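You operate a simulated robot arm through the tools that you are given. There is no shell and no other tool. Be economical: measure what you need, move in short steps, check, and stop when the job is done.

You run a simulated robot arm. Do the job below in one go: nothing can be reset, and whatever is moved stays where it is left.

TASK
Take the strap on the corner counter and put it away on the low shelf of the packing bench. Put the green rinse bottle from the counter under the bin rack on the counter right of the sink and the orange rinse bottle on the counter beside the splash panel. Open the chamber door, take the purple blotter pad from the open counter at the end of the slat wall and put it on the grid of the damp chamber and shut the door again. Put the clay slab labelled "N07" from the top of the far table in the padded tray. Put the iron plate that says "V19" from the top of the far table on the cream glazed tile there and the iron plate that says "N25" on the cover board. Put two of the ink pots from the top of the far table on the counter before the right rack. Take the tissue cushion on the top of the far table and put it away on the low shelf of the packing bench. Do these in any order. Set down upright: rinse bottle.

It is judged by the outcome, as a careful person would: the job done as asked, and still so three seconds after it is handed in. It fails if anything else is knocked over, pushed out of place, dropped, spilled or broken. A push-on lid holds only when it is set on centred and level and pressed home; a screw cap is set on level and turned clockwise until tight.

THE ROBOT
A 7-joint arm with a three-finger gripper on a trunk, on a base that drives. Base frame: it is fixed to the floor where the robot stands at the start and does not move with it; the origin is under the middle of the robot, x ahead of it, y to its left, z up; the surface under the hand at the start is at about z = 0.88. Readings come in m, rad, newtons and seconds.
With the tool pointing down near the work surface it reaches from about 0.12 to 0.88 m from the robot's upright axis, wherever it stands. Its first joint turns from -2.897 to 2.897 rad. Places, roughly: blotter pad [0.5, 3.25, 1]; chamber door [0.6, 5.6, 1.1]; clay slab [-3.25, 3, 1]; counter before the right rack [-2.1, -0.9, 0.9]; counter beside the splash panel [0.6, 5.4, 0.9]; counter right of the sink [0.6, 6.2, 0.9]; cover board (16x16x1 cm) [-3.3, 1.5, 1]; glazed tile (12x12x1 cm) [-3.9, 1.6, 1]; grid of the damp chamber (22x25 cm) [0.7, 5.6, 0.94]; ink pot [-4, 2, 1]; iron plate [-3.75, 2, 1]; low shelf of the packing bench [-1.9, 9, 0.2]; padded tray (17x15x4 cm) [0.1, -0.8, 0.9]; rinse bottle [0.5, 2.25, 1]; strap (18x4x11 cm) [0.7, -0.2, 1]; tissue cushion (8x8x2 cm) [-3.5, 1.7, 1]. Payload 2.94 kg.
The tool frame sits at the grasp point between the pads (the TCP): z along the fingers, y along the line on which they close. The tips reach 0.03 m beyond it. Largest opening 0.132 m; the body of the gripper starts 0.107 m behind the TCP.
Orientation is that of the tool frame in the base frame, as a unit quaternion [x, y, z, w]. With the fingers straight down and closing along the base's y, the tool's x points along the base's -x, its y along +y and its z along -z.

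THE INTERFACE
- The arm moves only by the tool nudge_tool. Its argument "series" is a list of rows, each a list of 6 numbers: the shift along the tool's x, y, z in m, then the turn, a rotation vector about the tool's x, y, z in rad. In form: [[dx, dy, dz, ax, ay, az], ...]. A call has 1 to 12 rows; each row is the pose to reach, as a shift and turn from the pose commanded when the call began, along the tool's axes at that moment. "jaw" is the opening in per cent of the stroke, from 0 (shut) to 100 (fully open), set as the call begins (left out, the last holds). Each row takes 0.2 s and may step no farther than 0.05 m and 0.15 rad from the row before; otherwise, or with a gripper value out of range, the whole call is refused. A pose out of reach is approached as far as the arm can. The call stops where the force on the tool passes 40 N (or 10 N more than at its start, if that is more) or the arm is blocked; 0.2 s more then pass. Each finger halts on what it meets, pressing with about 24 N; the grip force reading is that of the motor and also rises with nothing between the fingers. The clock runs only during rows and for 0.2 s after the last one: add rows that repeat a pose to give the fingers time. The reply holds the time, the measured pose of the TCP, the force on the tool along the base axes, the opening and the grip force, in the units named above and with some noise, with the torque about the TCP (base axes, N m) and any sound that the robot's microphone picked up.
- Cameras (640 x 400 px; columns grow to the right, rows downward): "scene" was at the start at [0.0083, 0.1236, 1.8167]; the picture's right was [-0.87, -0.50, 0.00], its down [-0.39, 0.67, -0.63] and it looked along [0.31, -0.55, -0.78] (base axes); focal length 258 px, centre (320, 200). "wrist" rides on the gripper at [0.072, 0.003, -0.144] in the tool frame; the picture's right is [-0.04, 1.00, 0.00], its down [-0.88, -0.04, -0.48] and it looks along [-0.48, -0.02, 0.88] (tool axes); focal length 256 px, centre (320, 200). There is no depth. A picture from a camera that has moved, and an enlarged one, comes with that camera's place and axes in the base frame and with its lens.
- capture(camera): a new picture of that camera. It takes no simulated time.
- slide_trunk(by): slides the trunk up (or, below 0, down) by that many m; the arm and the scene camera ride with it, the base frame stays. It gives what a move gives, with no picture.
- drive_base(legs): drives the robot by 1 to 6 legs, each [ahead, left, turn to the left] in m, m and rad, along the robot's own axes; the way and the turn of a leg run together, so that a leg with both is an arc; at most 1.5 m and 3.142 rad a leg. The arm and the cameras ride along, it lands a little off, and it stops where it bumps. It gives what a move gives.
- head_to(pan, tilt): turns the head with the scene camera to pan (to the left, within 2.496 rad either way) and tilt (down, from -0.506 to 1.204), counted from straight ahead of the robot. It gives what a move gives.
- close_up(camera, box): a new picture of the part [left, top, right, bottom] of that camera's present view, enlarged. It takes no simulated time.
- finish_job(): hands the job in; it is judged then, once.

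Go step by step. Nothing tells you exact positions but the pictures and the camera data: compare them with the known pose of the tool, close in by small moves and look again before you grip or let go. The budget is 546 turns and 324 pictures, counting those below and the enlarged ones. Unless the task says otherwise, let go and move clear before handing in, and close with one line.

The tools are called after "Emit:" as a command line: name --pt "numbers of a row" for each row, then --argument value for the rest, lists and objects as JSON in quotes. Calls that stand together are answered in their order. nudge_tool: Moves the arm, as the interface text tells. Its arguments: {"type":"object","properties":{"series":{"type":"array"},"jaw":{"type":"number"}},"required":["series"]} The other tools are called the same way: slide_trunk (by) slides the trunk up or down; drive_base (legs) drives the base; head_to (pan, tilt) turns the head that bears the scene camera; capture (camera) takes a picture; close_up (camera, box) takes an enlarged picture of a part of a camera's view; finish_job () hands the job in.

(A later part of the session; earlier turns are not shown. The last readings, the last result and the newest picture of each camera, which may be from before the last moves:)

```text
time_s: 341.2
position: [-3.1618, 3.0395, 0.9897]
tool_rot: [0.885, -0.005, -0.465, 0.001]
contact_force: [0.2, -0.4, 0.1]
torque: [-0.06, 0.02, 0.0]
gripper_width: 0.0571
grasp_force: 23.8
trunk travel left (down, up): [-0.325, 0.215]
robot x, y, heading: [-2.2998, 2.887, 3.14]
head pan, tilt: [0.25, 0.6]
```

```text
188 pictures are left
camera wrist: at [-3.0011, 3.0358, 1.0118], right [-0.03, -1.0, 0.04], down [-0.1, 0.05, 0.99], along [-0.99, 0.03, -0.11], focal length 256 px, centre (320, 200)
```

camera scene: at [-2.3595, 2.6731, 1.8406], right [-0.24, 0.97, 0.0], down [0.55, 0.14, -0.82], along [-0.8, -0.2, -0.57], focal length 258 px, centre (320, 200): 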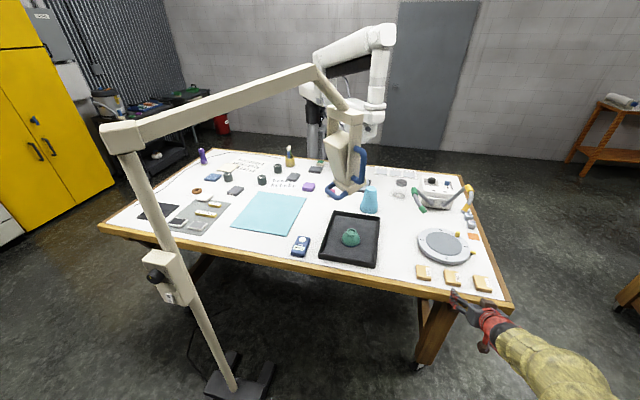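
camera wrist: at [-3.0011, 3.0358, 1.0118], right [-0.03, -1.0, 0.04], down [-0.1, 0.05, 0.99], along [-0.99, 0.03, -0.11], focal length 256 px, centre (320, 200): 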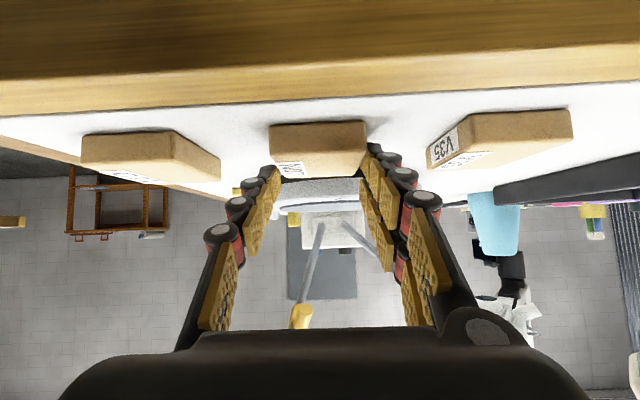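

Gripped at 57 mm. Lift and check.

Emit:
nudge_tool --pt "-0.0166 0 -0.011 0 0 0" --pt "-0.05 0 -0.033 0 0 0" --pt "-0.083 0 -0.056 0 0 0"

Emit:
capture --camera "wrist"

```text
time_s: 342.0
position: [-3.1591, 3.0421, 1.0903]
tool_rot: [0.885, -0.005, -0.465, 0.002]
contact_force: [0.6, -0.3, -2.3]
torque: [0.02, 0.08, 0.0]
gripper_width: 0.0571
grasp_force: 24.2
trunk travel left (down, up): [-0.325, 0.215]
robot x, y, heading: [-2.2987, 2.8857, 3.141]
head pan, tilt: [0.25, 0.6]
```

```text
187 pictures are left
camera wrist: at [-2.9997, 3.037, 1.1113], right [-0.03, -1.0, 0.04], down [-0.11, 0.05, 0.99], along [-0.99, 0.03, -0.11], focal length 256 px, centre (320, 200)
```

wrist: 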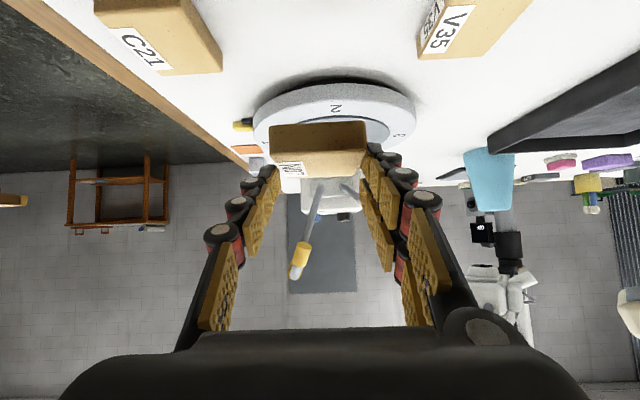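

N07 is held. Retract the arm, turn to face the right-hand counter and drive toward the padded tray at (0.1, -0.8).

Emit:
nudge_tool --pt "0.025 0 -0.037 0 0 0" --pt "0.05 0 -0.073 0 0 0" --pt "0.074 0 -0.11 0 0 0" --pt "0.099 0 -0.147 0 0 0" --pt "0.124 0 -0.184 0 0 0" --pt "0.148 0 -0.22 0 0 0" --pt "0.17 0 -0.25 0 0 0"

Emit:
drive_base --legs '[[-0.05, 0, 1.57], [1.2, 0, 0], [1.1, 0, 0], [0, 1.2, 0], [0, 1.15, 0]]'

Emit:
head_to --pan 0.0 --tilt 0.65

Emit:
capture --camera "scene"

```text
time_s: 343.6
position: [-2.8584, 3.0359, 1.0913]
tool_rot: [0.885, -0.005, -0.466, 0.001]
contact_force: [-0.2, -0.1, -1.7]
torque: [0.02, -0.01, -0.01]
gripper_width: 0.0572
grasp_force: 24.3
trunk travel left (down, up): [-0.325, 0.215]
robot x, y, heading: [-2.3042, 2.8823, 3.134]
head pan, tilt: [0.25, 0.6]
```

```text
time_s: 369.8
position: [-0.1468, 0.0407, 1.0924]
tool_rot: [0.631, 0.62, -0.329, 0.33]
contact_force: [0.0, 0.3, -0.7]
torque: [0.01, -0.01, -0.01]
gripper_width: 0.0573
grasp_force: 23.6
trunk travel left (down, up): [-0.325, 0.215]
robot x, y, heading: [0.0066, 0.5927, -1.577]
head pan, tilt: [0.25, 0.6]
```

```text
time_s: 370.6
position: [-0.1471, 0.041, 1.0914]
tool_rot: [0.632, 0.62, -0.329, 0.329]
contact_force: [0.2, 0.1, -1.5]
torque: [0.02, 0.01, 0.0]
gripper_width: 0.0571
grasp_force: 23.7
trunk travel left (down, up): [-0.325, 0.215]
robot x, y, heading: [0.0076, 0.5969, -1.578]
head pan, tilt: [0.0, 0.649]
```

```text
186 pictures are left
camera scene: at [0.1958, 0.537, 1.8364], right [-1.0, 0.01, 0.0], down [0.01, 0.6, -0.8], along [-0.01, -0.8, -0.6], focal length 258 px, centre (320, 200)
```

scene: 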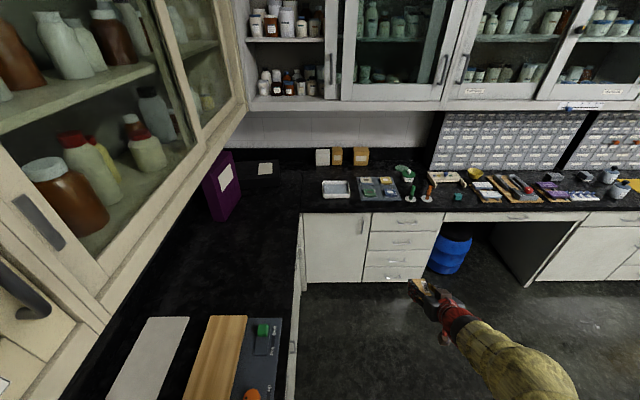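

Tray ≈(0.07, -0.83), near edge of counter y≈-0.62. The left counter prevents strafing, so drive ahead and turn slightly left to aim at it.

Emit:
drive_base --legs '[[0.58, 0, 0], [0, 0, 0.304]]'

Emit:
head_to --pan -0.1 --tilt 0.8

Emit:
capture --camera "scene"

Emit:
capture --camera "wrist"

```text
time_s: 374.8
position: [0.0266, -0.5386, 1.0916]
tool_rot: [0.527, 0.711, -0.274, 0.376]
contact_force: [0.3, -0.7, -0.9]
torque: [0.01, 0.05, 0.03]
gripper_width: 0.057
grasp_force: 24.1
trunk travel left (down, up): [-0.325, 0.215]
robot x, y, heading: [0.0015, 0.0403, -1.265]
head pan, tilt: [0.0, 0.649]
```

```text
time_s: 375.4
position: [0.0265, -0.5377, 1.0916]
tool_rot: [0.528, 0.711, -0.274, 0.376]
contact_force: [-0.4, 0.4, -1.1]
torque: [0.02, 0.03, 0.0]
gripper_width: 0.057
grasp_force: 24.4
trunk travel left (down, up): [-0.325, 0.215]
robot x, y, heading: [0.0013, 0.0352, -1.27]
head pan, tilt: [-0.099, 0.799]
```

```text
185 pictures are left
camera scene: at [0.1912, 0.0422, 1.8238], right [-0.98, -0.2, 0.0], down [-0.14, 0.7, -0.7], along [0.14, -0.68, -0.72], focal length 258 px, centre (320, 200)
```

scene: 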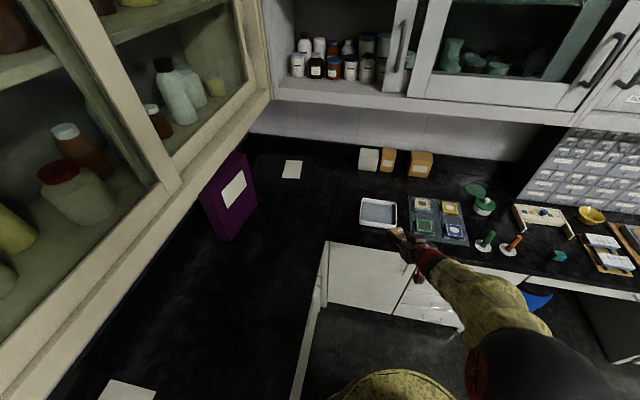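

```text
184 pictures are left
camera wrist: at [-0.0177, -0.3858, 1.1133], right [0.96, 0.27, 0.04], down [-0.01, -0.11, 0.99], along [0.27, -0.96, -0.11], focal length 256 px, centre (320, 200)
```

wrist: 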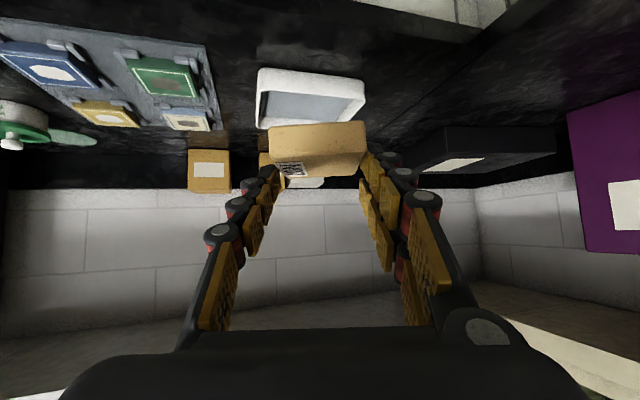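

Tray centre ≈(0.079, -0.818). Extend the arm over it at this height.

Emit:
nudge_tool --pt "-0.0226 -0.0046 0.0335 0 0 0" --pt "-0.045 -0.009 0.067 0 0 0" --pt "-0.0677 -0.0137 0.1005 0 0 0" --pt "-0.09 -0.018 0.134 0 0 0" --pt "-0.113 -0.023 0.1676 0 0 0" --pt "-0.1354 -0.0274 0.201 0 0 0" --pt "-0.158 -0.032 0.2346 0 0 0" --pt "-0.158 -0.032 0.2346 0 0 0"

Emit:
capture --camera "scene"

Emit:
capture --camera "wrist"

```text
time_s: 377.2
position: [0.0787, -0.8206, 1.0882]
tool_rot: [0.528, 0.71, -0.275, 0.377]
contact_force: [-0.5, -0.3, 0.1]
torque: [0.0, 0.01, -0.01]
gripper_width: 0.057
grasp_force: 24.5
trunk travel left (down, up): [-0.325, 0.215]
robot x, y, heading: [0.0011, 0.0383, -1.268]
head pan, tilt: [-0.099, 0.799]
```

```text
183 pictures are left
camera scene: at [0.1912, 0.0421, 1.8238], right [-0.98, -0.2, 0.0], down [-0.14, 0.7, -0.7], along [0.14, -0.68, -0.72], focal length 258 px, centre (320, 200)
```

scene: 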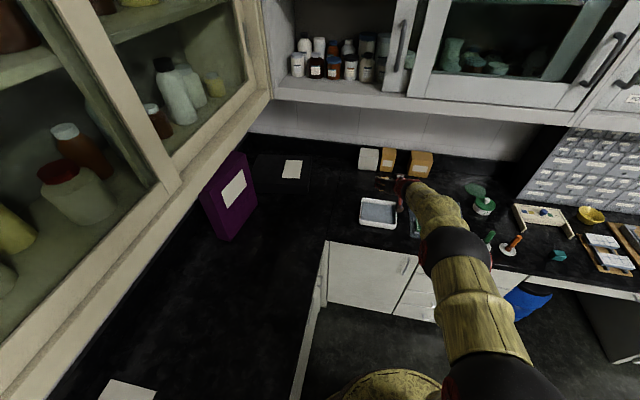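

```text
182 pictures are left
camera wrist: at [0.0354, -0.6669, 1.1105], right [0.96, 0.27, 0.04], down [-0.01, -0.11, 0.99], along [0.27, -0.96, -0.11], focal length 256 px, centre (320, 200)
```

wrist: 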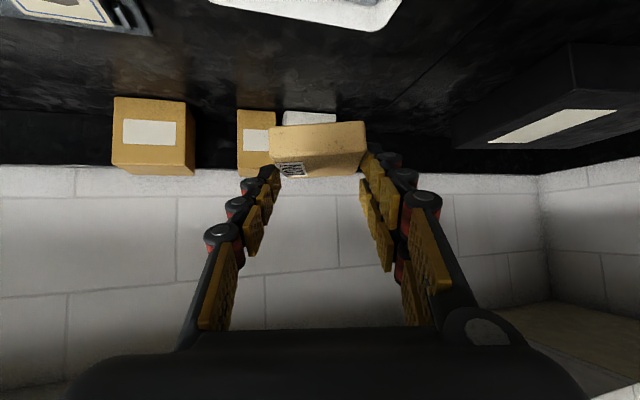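

The tray spans x 0.01–0.163, y -0.71…-0.865 (centre (0.087, -0.787)). Pull back 3 cm to centre and lower to just above it.

Emit:
nudge_tool --pt "0.0182 0.0164 -0.027 0 0 0" --pt "0.045 0.0164 -0.009 0 0 0" --pt "0.072 0.0164 0.01 0 0 0" --pt "0.1 0.0164 0.028 0 0 0" --pt "0.118 0.0164 0.04 0 0 0" --pt "0.118 0.0164 0.04 0 0 0"

Emit:
capture --camera "wrist"

Emit:
close_up --camera "scene" --box '[330, 150, 470, 260]'

```text
time_s: 378.6
position: [0.0832, -0.7811, 0.9672]
tool_rot: [0.528, 0.71, -0.275, 0.376]
contact_force: [-0.2, 0.3, -1.3]
torque: [0.02, 0.03, 0.0]
gripper_width: 0.0568
grasp_force: 24.2
trunk travel left (down, up): [-0.325, 0.215]
robot x, y, heading: [0.0037, 0.0406, -1.263]
head pan, tilt: [-0.099, 0.799]
```

```text
181 pictures are left
camera wrist: at [0.04, -0.628, 0.9894], right [0.96, 0.27, 0.04], down [-0.01, -0.11, 0.99], along [0.27, -0.96, -0.11], focal length 256 px, centre (320, 200)
```

wrist: 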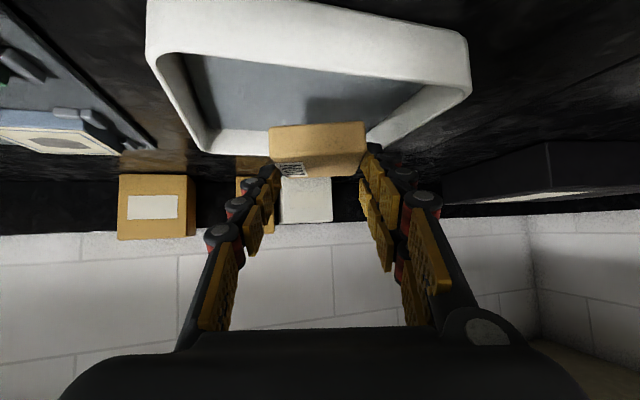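

```text
3.64 times, centred on (400, 205) of scene
camera zoom: at [0.1912, 0.0422, 1.8238], right [-0.98, -0.2, 0.0], down [-0.14, 0.7, -0.7], along [0.14, -0.68, -0.72], focal length 938 px, centre (29, 182)
```

zoom: 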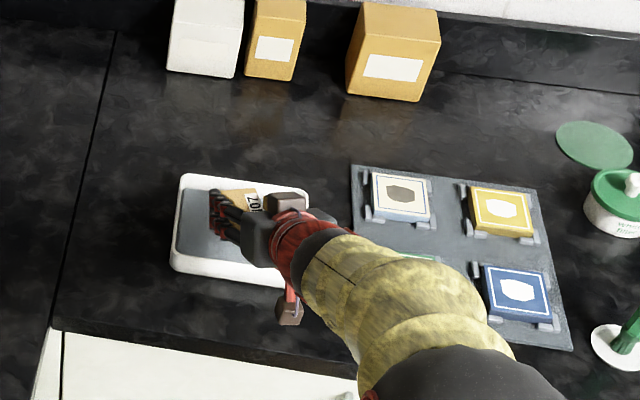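

Well placed over the tray. Lower slowly until contact.

Emit:
nudge_tool --pt "0.0125 0 0.0084 0 0 0" --pt "0.0207 0 0.014 0 0 0" --pt "0.0232 0 0.0157 0 0 0" --pt "0.0257 0 0.0173 0 0 0" --pt "0.0282 0 0.019 0 0 0"

Emit:
capture --camera "wrist"

```text
time_s: 379.9
position: [0.0851, -0.7822, 0.935]
tool_rot: [0.528, 0.71, -0.275, 0.376]
contact_force: [-0.2, 0.4, -2.0]
torque: [0.05, -0.01, -0.02]
gripper_width: 0.0569
grasp_force: 23.7
trunk travel left (down, up): [-0.325, 0.215]
robot x, y, heading: [0.002, 0.0358, -1.272]
head pan, tilt: [-0.099, 0.799]
```

```text
179 pictures are left
camera wrist: at [0.0414, -0.6283, 0.9561], right [0.96, 0.27, 0.04], down [-0.01, -0.11, 0.99], along [0.27, -0.96, -0.11], focal length 256 px, centre (320, 200)
```

wrist: 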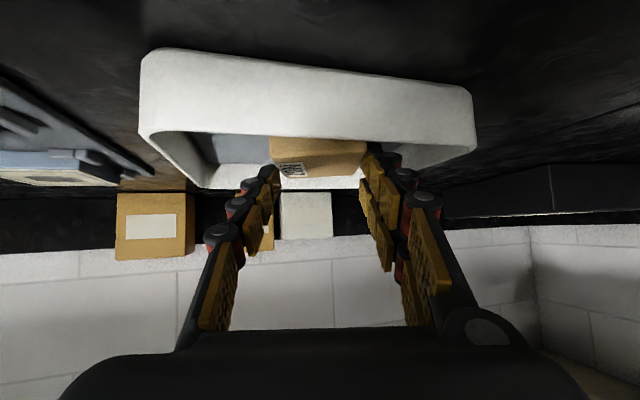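

Emit:
nudge_tool --pt "0.0025 0 0.0017 0 0 0" --pt "0.005 0 0.0034 0 0 0" --pt "0.0075 0 0.005 0 0 0" --pt "0.01 0 0.0067 0 0 0"

```text
time_s: 380.9
position: [0.085, -0.7831, 0.9279]
tool_rot: [0.526, 0.709, -0.277, 0.379]
contact_force: [0.1, -4.6, 23.6]
torque: [-0.38, -0.29, -0.06]
gripper_width: 0.0573
grasp_force: 24.2
trunk travel left (down, up): [-0.325, 0.215]
robot x, y, heading: [0.0033, 0.0368, -1.272]
head pan, tilt: [-0.099, 0.799]
```

The slab is on the padding. Open the jaw modestly within the tray.

Emit:
nudge_tool --pt "-0.001 0 -0.0007 0 0 0" --pt "-0.001 0 -0.0007 0 0 0" --pt "-0.001 0 -0.0007 0 0 0" --jaw 56

Emit:
capture --camera "wrist"

```text
time_s: 381.6
position: [0.0848, -0.7816, 0.9251]
tool_rot: [0.527, 0.71, -0.275, 0.378]
contact_force: [3.2, -8.2, 20.6]
torque: [-0.2, -0.86, -0.27]
gripper_width: 0.0764
grasp_force: 1.0
trunk travel left (down, up): [-0.325, 0.215]
robot x, y, heading: [0.0, 0.0359, -1.271]
head pan, tilt: [-0.099, 0.799]
```

```text
178 pictures are left
camera wrist: at [0.0417, -0.6281, 0.947], right [0.96, 0.27, 0.04], down [-0.01, -0.11, 0.99], along [0.27, -0.96, -0.1], focal length 256 px, centre (320, 200)
```

wrist: 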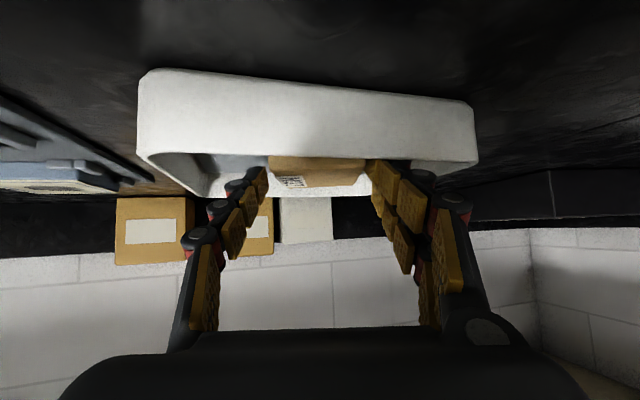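

Released. Lift straight up.

Emit:
nudge_tool --pt "-0.0083 0 -0.0056 0 0 0" --pt "-0.025 0 -0.017 0 0 0" --pt "-0.05 0 -0.034 0 0 0" --pt "-0.083 0 -0.056 0 0 0" --pt "-0.1 0 -0.085 0 0 0" --pt "-0.1 0 -0.125 0 0 0"

Emit:
capture --camera "wrist"

Emit:
close_up --camera "scene" --box '[330, 150, 470, 260]'

```text
time_s: 383.1
position: [0.0725, -0.7362, 1.0782]
tool_rot: [0.527, 0.71, -0.274, 0.377]
contact_force: [0.1, 0.3, 0.8]
torque: [-0.03, -0.01, -0.05]
gripper_width: 0.0739
grasp_force: 0.4
trunk travel left (down, up): [-0.325, 0.215]
robot x, y, heading: [0.0037, 0.0379, -1.268]
head pan, tilt: [-0.099, 0.799]
```

```text
177 pictures are left
camera wrist: at [0.0276, -0.5823, 1.0998], right [0.96, 0.27, 0.04], down [-0.01, -0.11, 0.99], along [0.27, -0.96, -0.11], focal length 256 px, centre (320, 200)
```

wrist: 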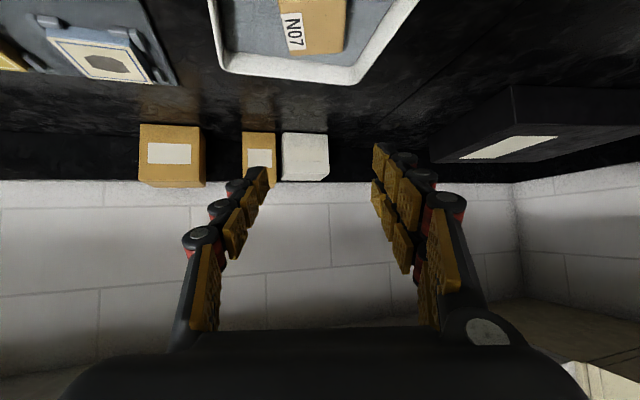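

```text
3.64 times, centred on (400, 205) of scene
camera zoom: at [0.191, 0.0433, 1.8238], right [-0.98, -0.2, 0.0], down [-0.14, 0.7, -0.7], along [0.14, -0.68, -0.72], focal length 938 px, centre (29, 182)
```

zoom: 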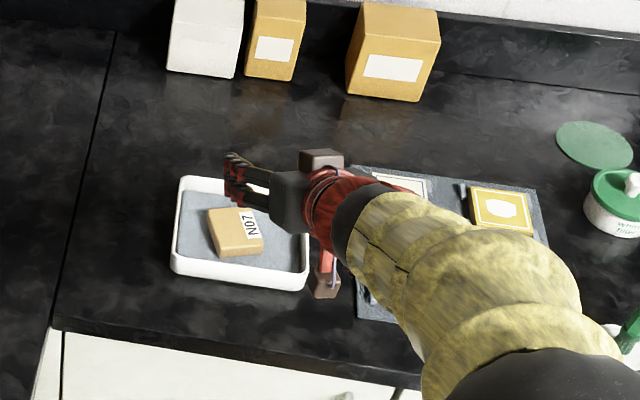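

N07 lies flat in the padded tray. Retract, turn west and drive along y≈0.4 toward the far table's south end, looking at the right-rack counter on the way.

Emit:
nudge_tool --pt "0.025 0 -0.037 0 0 0" --pt "0.05 0 -0.073 0 0 0" --pt "0.074 0 -0.11 0 0 0" --pt "0.099 0 -0.147 0 0 0" --pt "0.124 0 -0.184 0 0 0"

Emit:
drive_base --legs '[[-0.35, 0, 0], [0, 0, -1.873], [1.5, 0, 0], [0.6, 0, 0]]'

Emit:
head_to --pan 1.4 --tilt 0.6

Emit:
capture --camera "scene"

Emit:
head_to --pan 0.0 --tilt 0.4

Emit:
capture --camera "scene"

```text
time_s: 384.2
position: [0.0077, -0.5222, 1.0788]
tool_rot: [0.527, 0.71, -0.275, 0.377]
contact_force: [-0.1, 0.0, -0.8]
torque: [0.02, -0.01, 0.0]
gripper_width: 0.074
grasp_force: 0.1
trunk travel left (down, up): [-0.325, 0.215]
robot x, y, heading: [0.0052, 0.0412, -1.268]
head pan, tilt: [-0.099, 0.799]
```

```text
time_s: 401.0
position: [-2.7213, 0.5859, 1.0782]
tool_rot: [0.885, -0.014, -0.466, -0.003]
contact_force: [-0.6, -0.1, 0.2]
torque: [0.01, 0.02, 0.02]
gripper_width: 0.0739
grasp_force: 0.0
trunk travel left (down, up): [-0.325, 0.215]
robot x, y, heading: [-2.1882, 0.4153, 3.12]
head pan, tilt: [-0.099, 0.799]
```

```text
time_s: 402.6
position: [-2.7223, 0.5854, 1.0778]
tool_rot: [0.884, -0.014, -0.467, -0.003]
contact_force: [-0.4, 0.7, 0.1]
torque: [0.0, 0.01, 0.0]
gripper_width: 0.0737
grasp_force: 0.1
trunk travel left (down, up): [-0.325, 0.215]
robot x, y, heading: [-2.1879, 0.411, 3.115]
head pan, tilt: [1.4, 0.6]
```

```text
175 pictures are left
camera scene: at [-2.1801, 0.1346, 1.8406], right [-0.98, 0.19, 0.0], down [0.11, 0.55, -0.82], along [-0.16, -0.81, -0.57], focal length 258 px, centre (320, 200)
```

scene: 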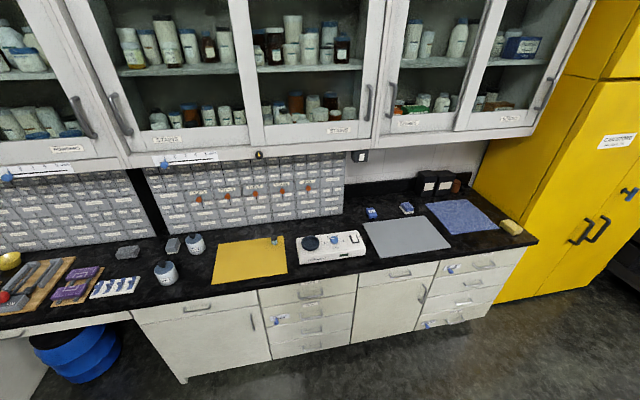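

```text
time_s: 404.2
position: [-2.7213, 0.585, 1.0781]
tool_rot: [0.884, -0.013, -0.467, -0.003]
contact_force: [0.2, -0.4, -0.2]
torque: [-0.02, 0.03, 0.0]
gripper_width: 0.0737
grasp_force: 0.0
trunk travel left (down, up): [-0.325, 0.215]
robot x, y, heading: [-2.187, 0.4136, 3.117]
head pan, tilt: [0.0, 0.4]
```

```text
174 pictures are left
camera scene: at [-2.2556, 0.2233, 1.8589], right [0.02, 1.0, 0.0], down [0.39, -0.01, -0.92], along [-0.92, 0.02, -0.39], focal length 258 px, centre (320, 200)
```

scene: 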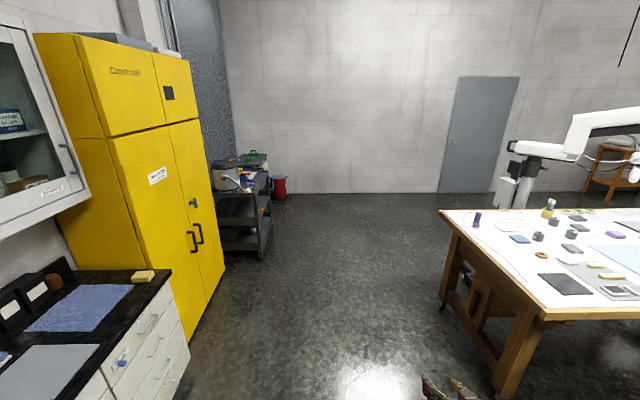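

Zoom on the counter before the right rack, and on the far table from this side.

Emit:
head_to --pan 1.35 --tilt 0.75

Emit:
close_up --camera "scene" --box '[60, 120, 360, 300]'

Emit:
head_to --pan -0.5 --tilt 0.4

Emit:
capture --camera "scene"

```text
time_s: 405.7
position: [-2.7207, 0.5858, 1.0773]
tool_rot: [0.885, -0.013, -0.466, -0.002]
contact_force: [-0.6, 0.2, 1.0]
torque: [0.0, 0.0, 0.0]
gripper_width: 0.074
grasp_force: 0.1
trunk travel left (down, up): [-0.325, 0.215]
robot x, y, heading: [-2.1878, 0.4132, 3.118]
head pan, tilt: [1.349, 0.75]
```

```text
2.13 times, centred on (210, 210) of scene
camera zoom: at [-2.1831, 0.1409, 1.8278], right [-0.97, 0.24, 0.0], down [0.17, 0.66, -0.73], along [-0.18, -0.71, -0.68], focal length 550 px, centre (555, 179)
```

zoom: 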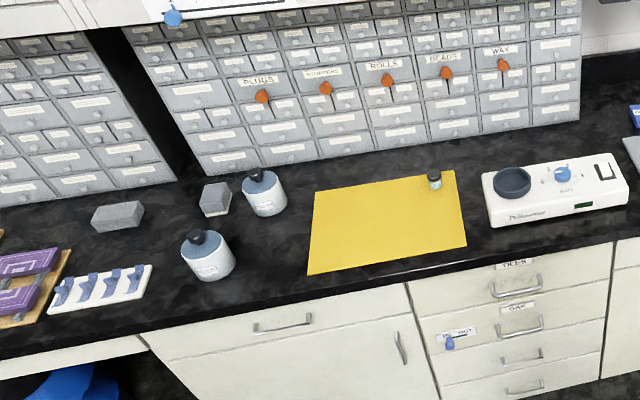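

```text
time_s: 407.5
position: [-2.7213, 0.5857, 1.0772]
tool_rot: [0.885, -0.014, -0.465, -0.003]
contact_force: [0.7, -0.1, 0.0]
torque: [-0.02, 0.01, -0.03]
gripper_width: 0.0737
grasp_force: 0.0
trunk travel left (down, up): [-0.325, 0.215]
robot x, y, heading: [-2.1882, 0.4132, 3.12]
head pan, tilt: [-0.499, 0.4]
```

```text
172 pictures are left
camera scene: at [-2.2434, 0.2674, 1.8589], right [0.5, 0.87, 0.0], down [0.34, -0.19, -0.92], along [-0.8, 0.46, -0.39], focal length 258 px, centre (320, 200)
```

scene: 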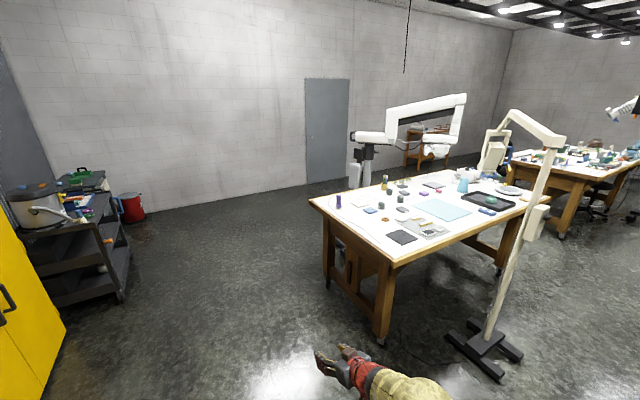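

Table spans about x -3.06…-4.08, y from 1.2; the white unit stands near (-4.45, 2.1). The south end gives access to most items. Drive there and face the table.

Emit:
drive_base --legs '[[1.4, 0, 0.02], [0, 0, -1.568]]'

Emit:
head_to --pan 0.0 --tilt 0.6

Emit:
capture --camera "scene"

```text
time_s: 418.2
position: [-3.4058, 0.9659, 1.0784]
tool_rot: [-0.625, 0.626, 0.332, 0.326]
contact_force: [-0.5, 0.7, 0.0]
torque: [-0.01, 0.0, 0.01]
gripper_width: 0.0738
grasp_force: 0.0
trunk travel left (down, up): [-0.325, 0.215]
robot x, y, heading: [-3.5646, 0.4282, 1.577]
head pan, tilt: [-0.499, 0.4]
```

```text
time_s: 419.1
position: [-3.4067, 0.9664, 1.0787]
tool_rot: [-0.624, 0.627, 0.332, 0.328]
contact_force: [0.2, 0.1, -0.8]
torque: [-0.01, 0.01, 0.01]
gripper_width: 0.0738
grasp_force: 0.0
trunk travel left (down, up): [-0.325, 0.215]
robot x, y, heading: [-3.5623, 0.4278, 1.578]
head pan, tilt: [0.0, 0.6]
```

```text
171 pictures are left
camera scene: at [-3.7549, 0.4866, 1.8407], right [1.0, 0.0, 0.0], down [0.0, -0.56, -0.83], along [0.0, 0.83, -0.56], focal length 258 px, centre (320, 200)
```

scene: 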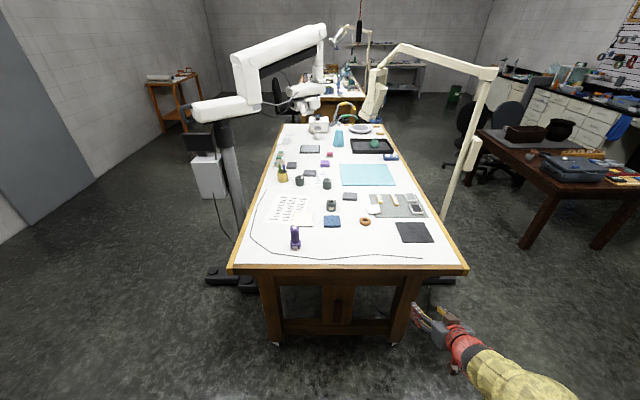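

Zoom on the south half of the table to identify the plates, tile, board, cushion and pots.

Emit:
close_up --camera "scene" --box '[240, 140, 350, 270]'

Emit:
close_up --camera "scene" --box '[320, 140, 460, 270]'

Emit:
close_up --camera "scene" --box '[270, 150, 340, 200]'

```text
3.08 times, centred on (295, 205) of scene
camera zoom: at [-3.7549, 0.4866, 1.8407], right [1.0, 0.0, 0.0], down [0.0, -0.56, -0.83], along [0.0, 0.83, -0.56], focal length 793 px, centre (397, 185)
```

zoom: 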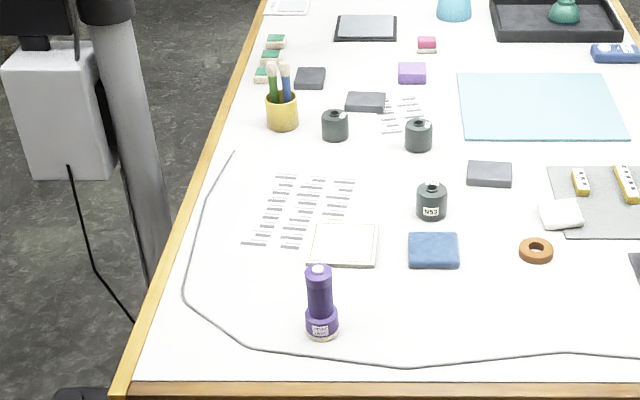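

```text
3.08 times, centred on (390, 205) of scene
camera zoom: at [-3.7549, 0.4866, 1.8407], right [1.0, 0.0, 0.0], down [0.0, -0.56, -0.83], along [0.0, 0.83, -0.56], focal length 793 px, centre (105, 185)
```

zoom: 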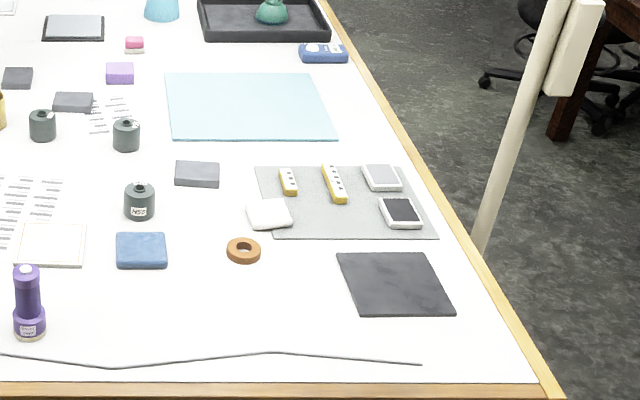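

```text
8.00 times, centred on (305, 175) of scene
camera zoom: at [-3.7549, 0.4866, 1.8407], right [1.0, 0.0, 0.0], down [0.0, -0.56, -0.83], along [0.0, 0.83, -0.56], focal length 2063 px, centre (440, 400)
```

zoom: 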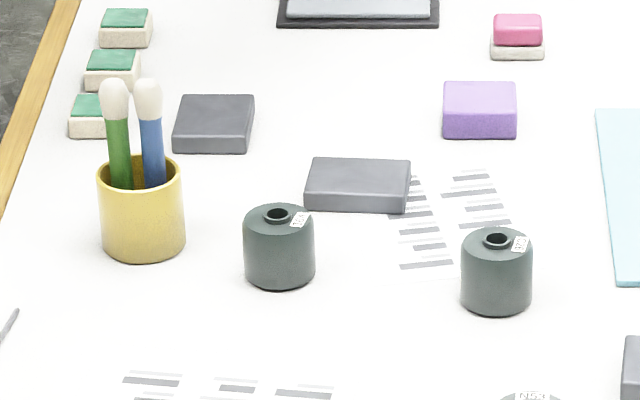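

Three iron plates: P1 (-3.57,1.82), P2 (-3.83,2.13), P3 (-3.97,2.26); their labels face east. I'll drive to the east side briefly to read them.

Emit:
drive_base --legs '[[0, -1.3, 0], [0.9, 0, 0]]'

Emit:
head_to --pan 1.2 --tilt 0.5

Emit:
capture --camera "scene"

```text
time_s: 430.0
position: [-2.041, 1.8313, 1.0775]
tool_rot: [-0.614, 0.638, 0.326, 0.332]
contact_force: [0.0, -0.5, 1.0]
torque: [0.0, 0.02, -0.02]
gripper_width: 0.0738
grasp_force: 0.0
trunk travel left (down, up): [-0.325, 0.215]
robot x, y, heading: [-2.2211, 1.3013, 1.535]
head pan, tilt: [0.0, 0.6]
```

```text
time_s: 431.4
position: [-2.0404, 1.8299, 1.0785]
tool_rot: [-0.614, 0.637, 0.327, 0.332]
contact_force: [0.8, -0.2, -0.8]
torque: [0.01, 0.0, 0.03]
gripper_width: 0.0741
grasp_force: 0.0
trunk travel left (down, up): [-0.325, 0.215]
robot x, y, heading: [-2.2166, 1.3003, 1.536]
head pan, tilt: [1.201, 0.499]
```

```text
167 pictures are left
camera scene: at [-2.4923, 1.3101, 1.8497], right [0.39, 0.92, 0.0], down [0.44, -0.19, -0.88], along [-0.81, 0.34, -0.48], focal length 258 px, centre (320, 200)
```

scene: 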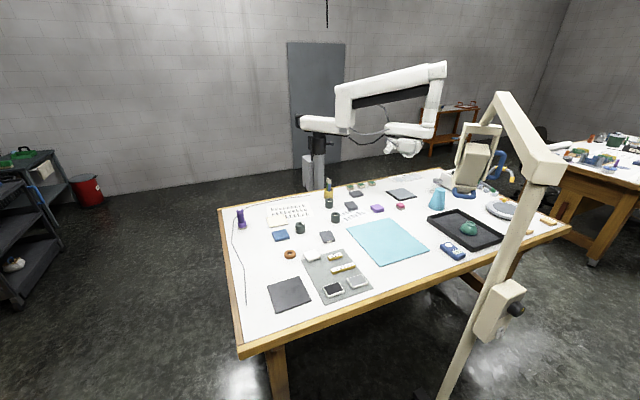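

Emit:
close_up --camera "scene" --box '[300, 175, 380, 245]'

Emit:
close_up --camera "scene" --box '[260, 220, 340, 280]'

```text
5.71 times, centred on (340, 210) of scene
camera zoom: at [-2.4923, 1.3101, 1.8497], right [0.39, 0.92, 0.0], down [0.44, -0.19, -0.88], along [-0.81, 0.34, -0.48], focal length 1474 px, centre (206, 143)
```

zoom: 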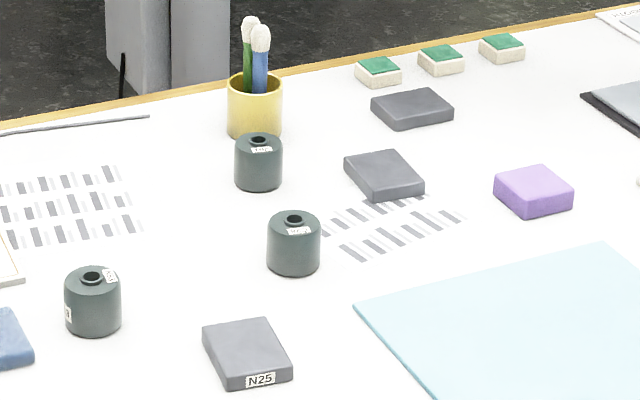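

```text
6.67 times, centred on (300, 250) of scene
camera zoom: at [-2.4923, 1.3101, 1.8497], right [0.39, 0.92, 0.0], down [0.44, -0.19, -0.88], along [-0.81, 0.34, -0.48], focal length 1719 px, centre (453, -133)
```

zoom: 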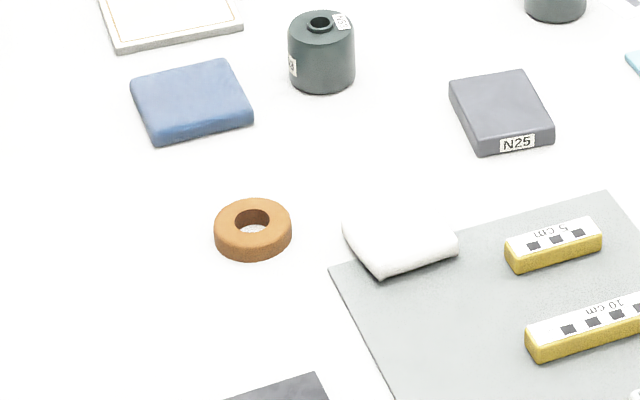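

P1 reads N25; the white pillow beside the grey mat is the tissue cushion. Next: take N25 from the south end. Drive to (-3.73, 0.85) facing the table.

Emit:
drive_base --legs '[[-0.88, 0, 0.035], [0, 1.5, 0], [0.15, 0, 0]]'

Emit:
head_to --pan -0.1 --tilt 0.75

Emit:
capture --camera "scene"

Emit:
capture --camera "wrist"

```text
time_s: 444.1
position: [-3.5753, 1.1046, 1.0774]
tool_rot: [-0.62, 0.631, 0.33, 0.329]
contact_force: [0.1, 0.6, -0.5]
torque: [-0.02, 0.03, -0.03]
gripper_width: 0.0739
grasp_force: 0.1
trunk travel left (down, up): [-0.325, 0.215]
robot x, y, heading: [-3.738, 0.563, 1.563]
head pan, tilt: [1.201, 0.499]
```

```text
time_s: 445.6
position: [-3.5752, 1.1033, 1.0784]
tool_rot: [-0.621, 0.631, 0.33, 0.329]
contact_force: [0.6, -0.3, 0.2]
torque: [0.01, 0.0, -0.01]
gripper_width: 0.0737
grasp_force: 0.0
trunk travel left (down, up): [-0.325, 0.215]
robot x, y, heading: [-3.7425, 0.5675, 1.564]
head pan, tilt: [-0.099, 0.75]
```

```text
164 pictures are left
camera scene: at [-3.9216, 0.6227, 1.8278], right [0.99, -0.11, 0.0], down [-0.07, -0.68, -0.73], along [0.08, 0.73, -0.68], focal length 258 px, centre (320, 200)
```

scene: 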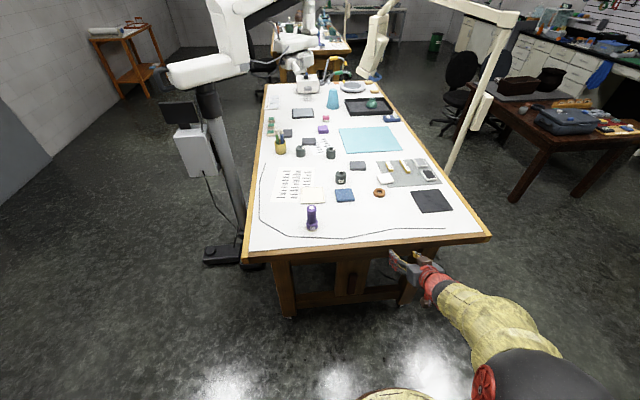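

```text
163 pictures are left
camera wrist: at [-3.5795, 0.945, 1.0998], right [-1.0, 0.04, 0.04], down [0.05, 0.1, 0.99], along [0.03, 0.99, -0.11], focal length 256 px, centre (320, 200)
```

wrist: 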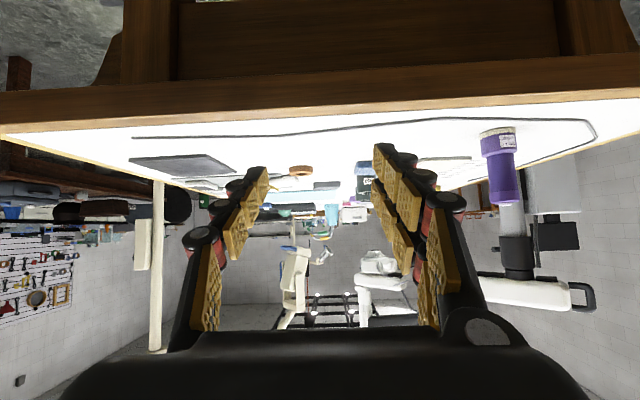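

Raise the hand and move the base in close to the table end.

Emit:
nudge_tool --pt "-0.03 0 -0.02 0 0 0" --pt "-0.058 0 -0.039 0 0 0" --jaw 90

Emit:
drive_base --legs '[[0.3, 0, 0.007]]'

Emit:
nudge_tool --pt "-0.025 0 0.037 0 0 0" --pt "-0.05 0 0.073 0 0 0" --pt "-0.074 0 0.11 0 0 0" --pt "-0.099 0 0.147 0 0 0" --pt "-0.124 0 0.184 0 0 0" --pt "-0.148 0 0.22 0 0 0" --pt "-0.17 0 0.252 0 0 0" --pt "-0.17 0 0.252 0 0 0"

Emit:
capture --camera "wrist"

Emit:
capture --camera "scene"

```text
time_s: 446.2
position: [-3.5737, 1.1034, 1.149]
tool_rot: [-0.62, 0.631, 0.33, 0.329]
contact_force: [-1.3, -0.1, -0.2]
torque: [0.01, -0.02, -0.03]
gripper_width: 0.1149
grasp_force: 0.0
trunk travel left (down, up): [-0.325, 0.215]
robot x, y, heading: [-3.739, 0.5689, 1.562]
head pan, tilt: [-0.099, 0.75]
```

```text
time_s: 448.2
position: [-3.5784, 1.4077, 1.149]
tool_rot: [-0.623, 0.628, 0.331, 0.328]
contact_force: [0.4, -0.4, -0.1]
torque: [0.01, 0.01, -0.01]
gripper_width: 0.1188
grasp_force: 0.0
trunk travel left (down, up): [-0.325, 0.215]
robot x, y, heading: [-3.7387, 0.8716, 1.576]
head pan, tilt: [-0.099, 0.75]
```

```text
time_s: 450.0
position: [-3.5815, 1.713, 1.1466]
tool_rot: [-0.624, 0.627, 0.332, 0.328]
contact_force: [0.8, -0.3, -0.4]
torque: [-0.02, -0.01, -0.02]
gripper_width: 0.1189
grasp_force: 0.3
trunk travel left (down, up): [-0.325, 0.215]
robot x, y, heading: [-3.739, 0.8715, 1.577]
head pan, tilt: [-0.099, 0.75]
```

```text
162 pictures are left
camera wrist: at [-3.5834, 1.5531, 1.1684], right [-1.0, 0.03, 0.04], down [0.05, 0.1, 0.99], along [0.02, 0.99, -0.11], focal length 256 px, centre (320, 200)
```

wrist: 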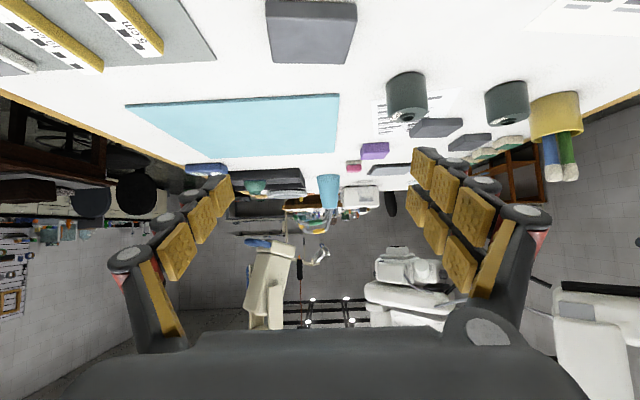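

```text
161 pictures are left
camera scene: at [-3.9212, 0.9229, 1.8278], right [1.0, -0.1, 0.0], down [-0.07, -0.68, -0.73], along [0.07, 0.73, -0.68], focal length 258 px, centre (320, 200)
```

scene: 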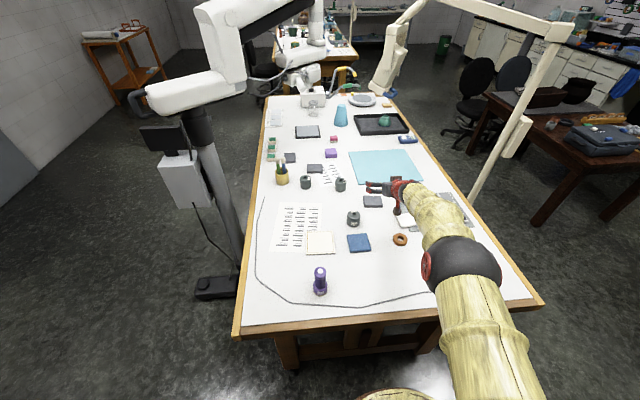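

N25 is at about (-3.578, 1.812), 8.6 cm wide in x. Move over it and down to z≈1.02.

Emit:
nudge_tool --pt "-0.025 -0.002 0.037 0 0 0" --pt "-0.05 -0.003 0.0746 0 0 0" --pt "-0.017 -0.003 0.097 0 0 0" --pt "0.016 -0.003 0.119 0 0 0" --pt "0.05 -0.003 0.142 0 0 0" --pt "0.054 -0.003 0.145 0 0 0"

Emit:
capture --camera "wrist"

Emit:
close_up --camera "scene" --box '[320, 150, 440, 260]'

```text
time_s: 451.4
position: [-3.5772, 1.8001, 1.0203]
tool_rot: [-0.624, 0.627, 0.332, 0.327]
contact_force: [0.1, -0.3, 0.5]
torque: [-0.01, 0.03, -0.03]
gripper_width: 0.1187
grasp_force: 0.1
trunk travel left (down, up): [-0.325, 0.215]
robot x, y, heading: [-3.7373, 0.8695, 1.573]
head pan, tilt: [-0.099, 0.75]
```

```text
160 pictures are left
camera wrist: at [-3.5811, 1.6415, 1.0416], right [-1.0, 0.03, 0.04], down [0.05, 0.11, 0.99], along [0.02, 0.99, -0.11], focal length 256 px, centre (320, 200)
```

wrist: 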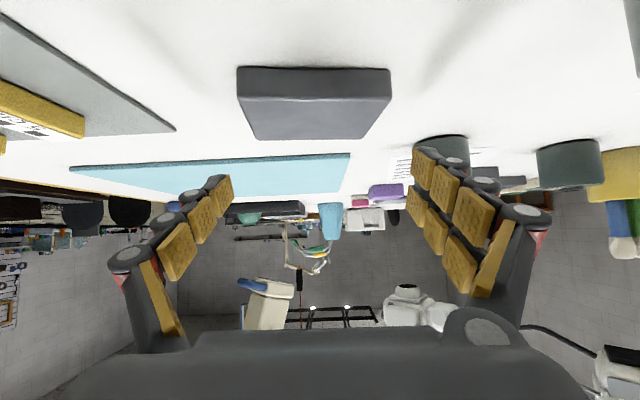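

```text
3.64 times, centred on (380, 205) of scene
camera zoom: at [-3.9211, 0.9233, 1.8278], right [1.0, -0.1, 0.0], down [-0.07, -0.68, -0.73], along [0.07, 0.73, -0.68], focal length 938 px, centre (102, 182)
```

zoom: 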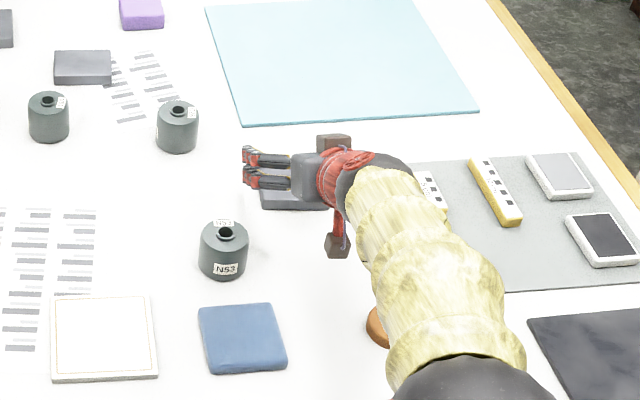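

Aligned with the plate. Lower 3 cm and close.

Emit:
nudge_tool --pt "0.0125 0 0.0085 0 0 0" --pt "0.0245 0 0.0165 0 0 0" --pt "0.0245 0 0.0165 0 0 0"

Emit:
nudge_tool --pt "0 0 0 0 0 0" --pt "0 0 0 0 0 0" --pt "0 0 0 0 0 0" --pt "0 0 0 0 0 0" --jaw 20

Emit:
capture --camera "wrist"

```text
time_s: 452.2
position: [-3.5762, 1.801, 0.9902]
tool_rot: [-0.624, 0.628, 0.331, 0.327]
contact_force: [0.7, -0.3, -0.3]
torque: [-0.03, 0.02, 0.02]
gripper_width: 0.1189
grasp_force: 0.1
trunk travel left (down, up): [-0.325, 0.215]
robot x, y, heading: [-3.7401, 0.8676, 1.579]
head pan, tilt: [-0.099, 0.75]
```

```text
time_s: 453.2
position: [-3.5774, 1.8008, 0.9906]
tool_rot: [-0.623, 0.628, 0.331, 0.327]
contact_force: [3.8, -2.4, 0.6]
torque: [-0.05, -0.24, -0.14]
gripper_width: 0.0914
grasp_force: 23.7
trunk travel left (down, up): [-0.325, 0.215]
robot x, y, heading: [-3.7398, 0.8738, 1.572]
head pan, tilt: [-0.099, 0.75]
```

```text
158 pictures are left
camera wrist: at [-3.5798, 1.6412, 1.0126], right [-1.0, 0.03, 0.04], down [0.05, 0.1, 0.99], along [0.02, 0.99, -0.11], focal length 256 px, centre (320, 200)
```

wrist: 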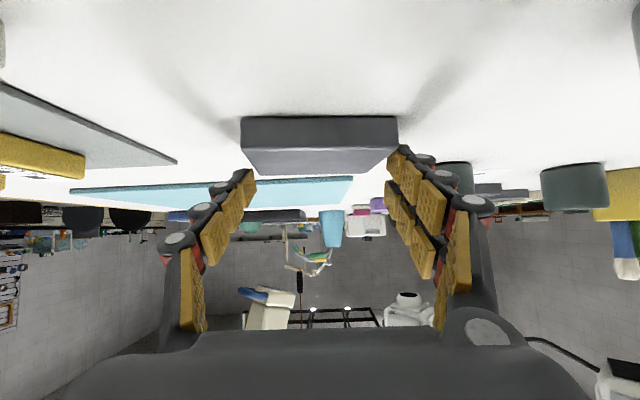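

Gripped at 91 mm. Lift with full grip and check.

Emit:
nudge_tool --pt "0 0 0 0 0 0" --pt "-0.0166 0 -0.011 0 0 0" --pt "-0.041 0 -0.028 0 0 0" --pt "-0.075 0 -0.05 0 0 0" --jaw 0

Emit:
capture --camera "wrist"

```text
time_s: 454.2
position: [-3.5759, 1.8011, 1.0796]
tool_rot: [-0.624, 0.628, 0.33, 0.326]
contact_force: [0.5, -0.3, -0.4]
torque: [0.1, -0.01, 0.0]
gripper_width: 0.0001
grasp_force: 22.2
trunk travel left (down, up): [-0.325, 0.215]
robot x, y, heading: [-3.7398, 0.8747, 1.572]
head pan, tilt: [-0.099, 0.75]
```

```text
157 pictures are left
camera wrist: at [-3.5779, 1.6414, 1.1022], right [-1.0, 0.03, 0.04], down [0.05, 0.11, 0.99], along [0.02, 0.99, -0.11], focal length 256 px, centre (320, 200)
```

wrist: 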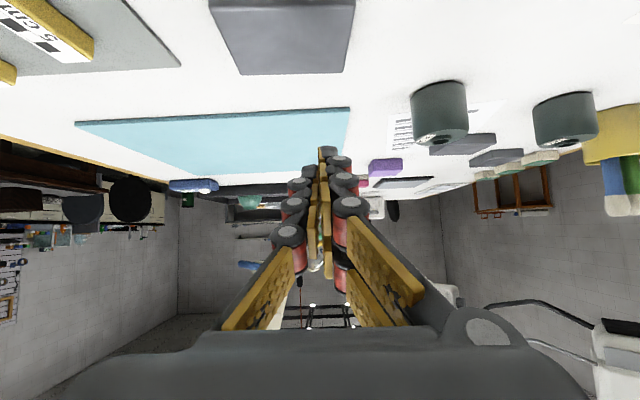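

The grip slipped off because the pads' contact (near the tips) was at the plate's far edge; the plate is flat, shifted about 1.8 cm. I'll regrip with the tips at its centre (-3.560, 1.803).

Emit:
nudge_tool --pt "0.01 -0.016 -0.015 0 0 0" --pt "0.01 -0.016 -0.015 0 0 0" --pt "0.01 -0.016 -0.015 0 0 0" --pt "0.01 -0.016 -0.015 0 0 0" --pt "0.01 -0.016 -0.015 0 0 0" --pt "0.01 -0.016 -0.015 0 0 0" --pt "0.035 -0.016 0.002 0 0 0" --pt "0.06 -0.016 0.0186 0 0 0" --pt "0.06 -0.016 0.0186 0 0 0" --jaw 88

Emit:
capture --camera "wrist"

```text
time_s: 456.2
position: [-3.5596, 1.7844, 1.0179]
tool_rot: [-0.624, 0.628, 0.332, 0.327]
contact_force: [-0.2, -0.3, 0.9]
torque: [0.02, 0.0, -0.01]
gripper_width: 0.1165
grasp_force: 0.0
trunk travel left (down, up): [-0.325, 0.215]
robot x, y, heading: [-3.7371, 0.8708, 1.568]
head pan, tilt: [-0.099, 0.75]
```

```text
156 pictures are left
camera wrist: at [-3.5622, 1.6244, 1.0403], right [-1.0, 0.03, 0.04], down [0.05, 0.11, 0.99], along [0.02, 0.99, -0.11], focal length 256 px, centre (320, 200)
```

wrist: 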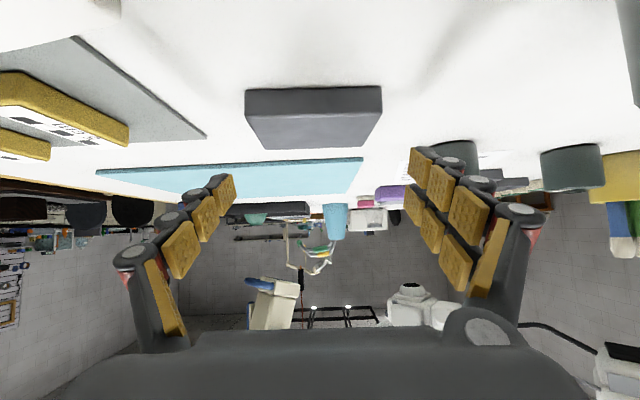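

Centred. Lower to z≈0.986 and close.

Emit:
nudge_tool --pt "0.0137 0 0.009 0 0 0" --pt "0.0265 0 0.018 0 0 0" --pt "0.0265 0 0.018 0 0 0"

Emit:
nudge_tool --pt "0 0 0 0 0 0" --pt "0 0 0 0 0 0" --pt "0 0 0 0 0 0" --pt "0 0 0 0 0 0" --jaw 20

Emit:
nudge_tool --pt "-0.0083 0 -0.0055 0 0 0" --pt "-0.0166 0 -0.011 0 0 0"

Emit:
capture --camera "wrist"

```text
time_s: 457.0
position: [-3.5592, 1.7843, 0.9879]
tool_rot: [-0.624, 0.628, 0.331, 0.327]
contact_force: [0.7, -0.2, -0.2]
torque: [0.02, 0.0, 0.0]
gripper_width: 0.1162
grasp_force: 0.0
trunk travel left (down, up): [-0.325, 0.215]
robot x, y, heading: [-3.7398, 0.8731, 1.572]
head pan, tilt: [-0.099, 0.75]
```

```text
time_s: 458.0
position: [-3.5591, 1.7829, 0.9881]
tool_rot: [-0.624, 0.628, 0.332, 0.327]
contact_force: [2.8, -0.1, 0.4]
torque: [0.0, -0.44, -0.12]
gripper_width: 0.0902
grasp_force: 24.4
trunk travel left (down, up): [-0.325, 0.215]
robot x, y, heading: [-3.735, 0.8669, 1.574]
head pan, tilt: [-0.099, 0.75]
```

```text
time_s: 458.6
position: [-3.5594, 1.785, 1.0051]
tool_rot: [-0.624, 0.628, 0.332, 0.326]
contact_force: [-0.2, 0.0, -8.8]
torque: [-0.27, 0.0, -0.01]
gripper_width: 0.0899
grasp_force: 24.0
trunk travel left (down, up): [-0.325, 0.215]
robot x, y, heading: [-3.7364, 0.8701, 1.576]
head pan, tilt: [-0.099, 0.75]
```

```text
155 pictures are left
camera wrist: at [-3.5628, 1.6251, 1.0285], right [-1.0, 0.03, 0.04], down [0.05, 0.11, 0.99], along [0.02, 0.99, -0.11], focal length 256 px, centre (320, 200)
```

wrist: 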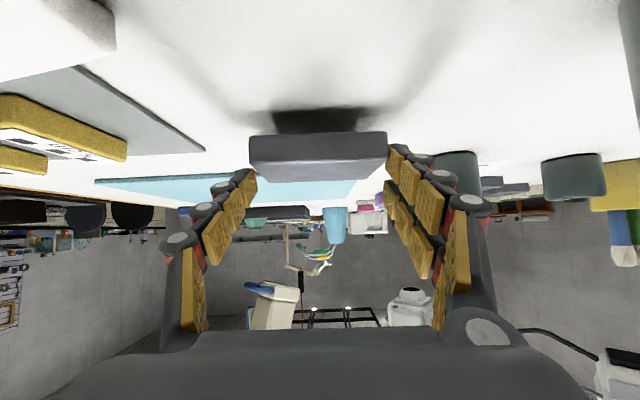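

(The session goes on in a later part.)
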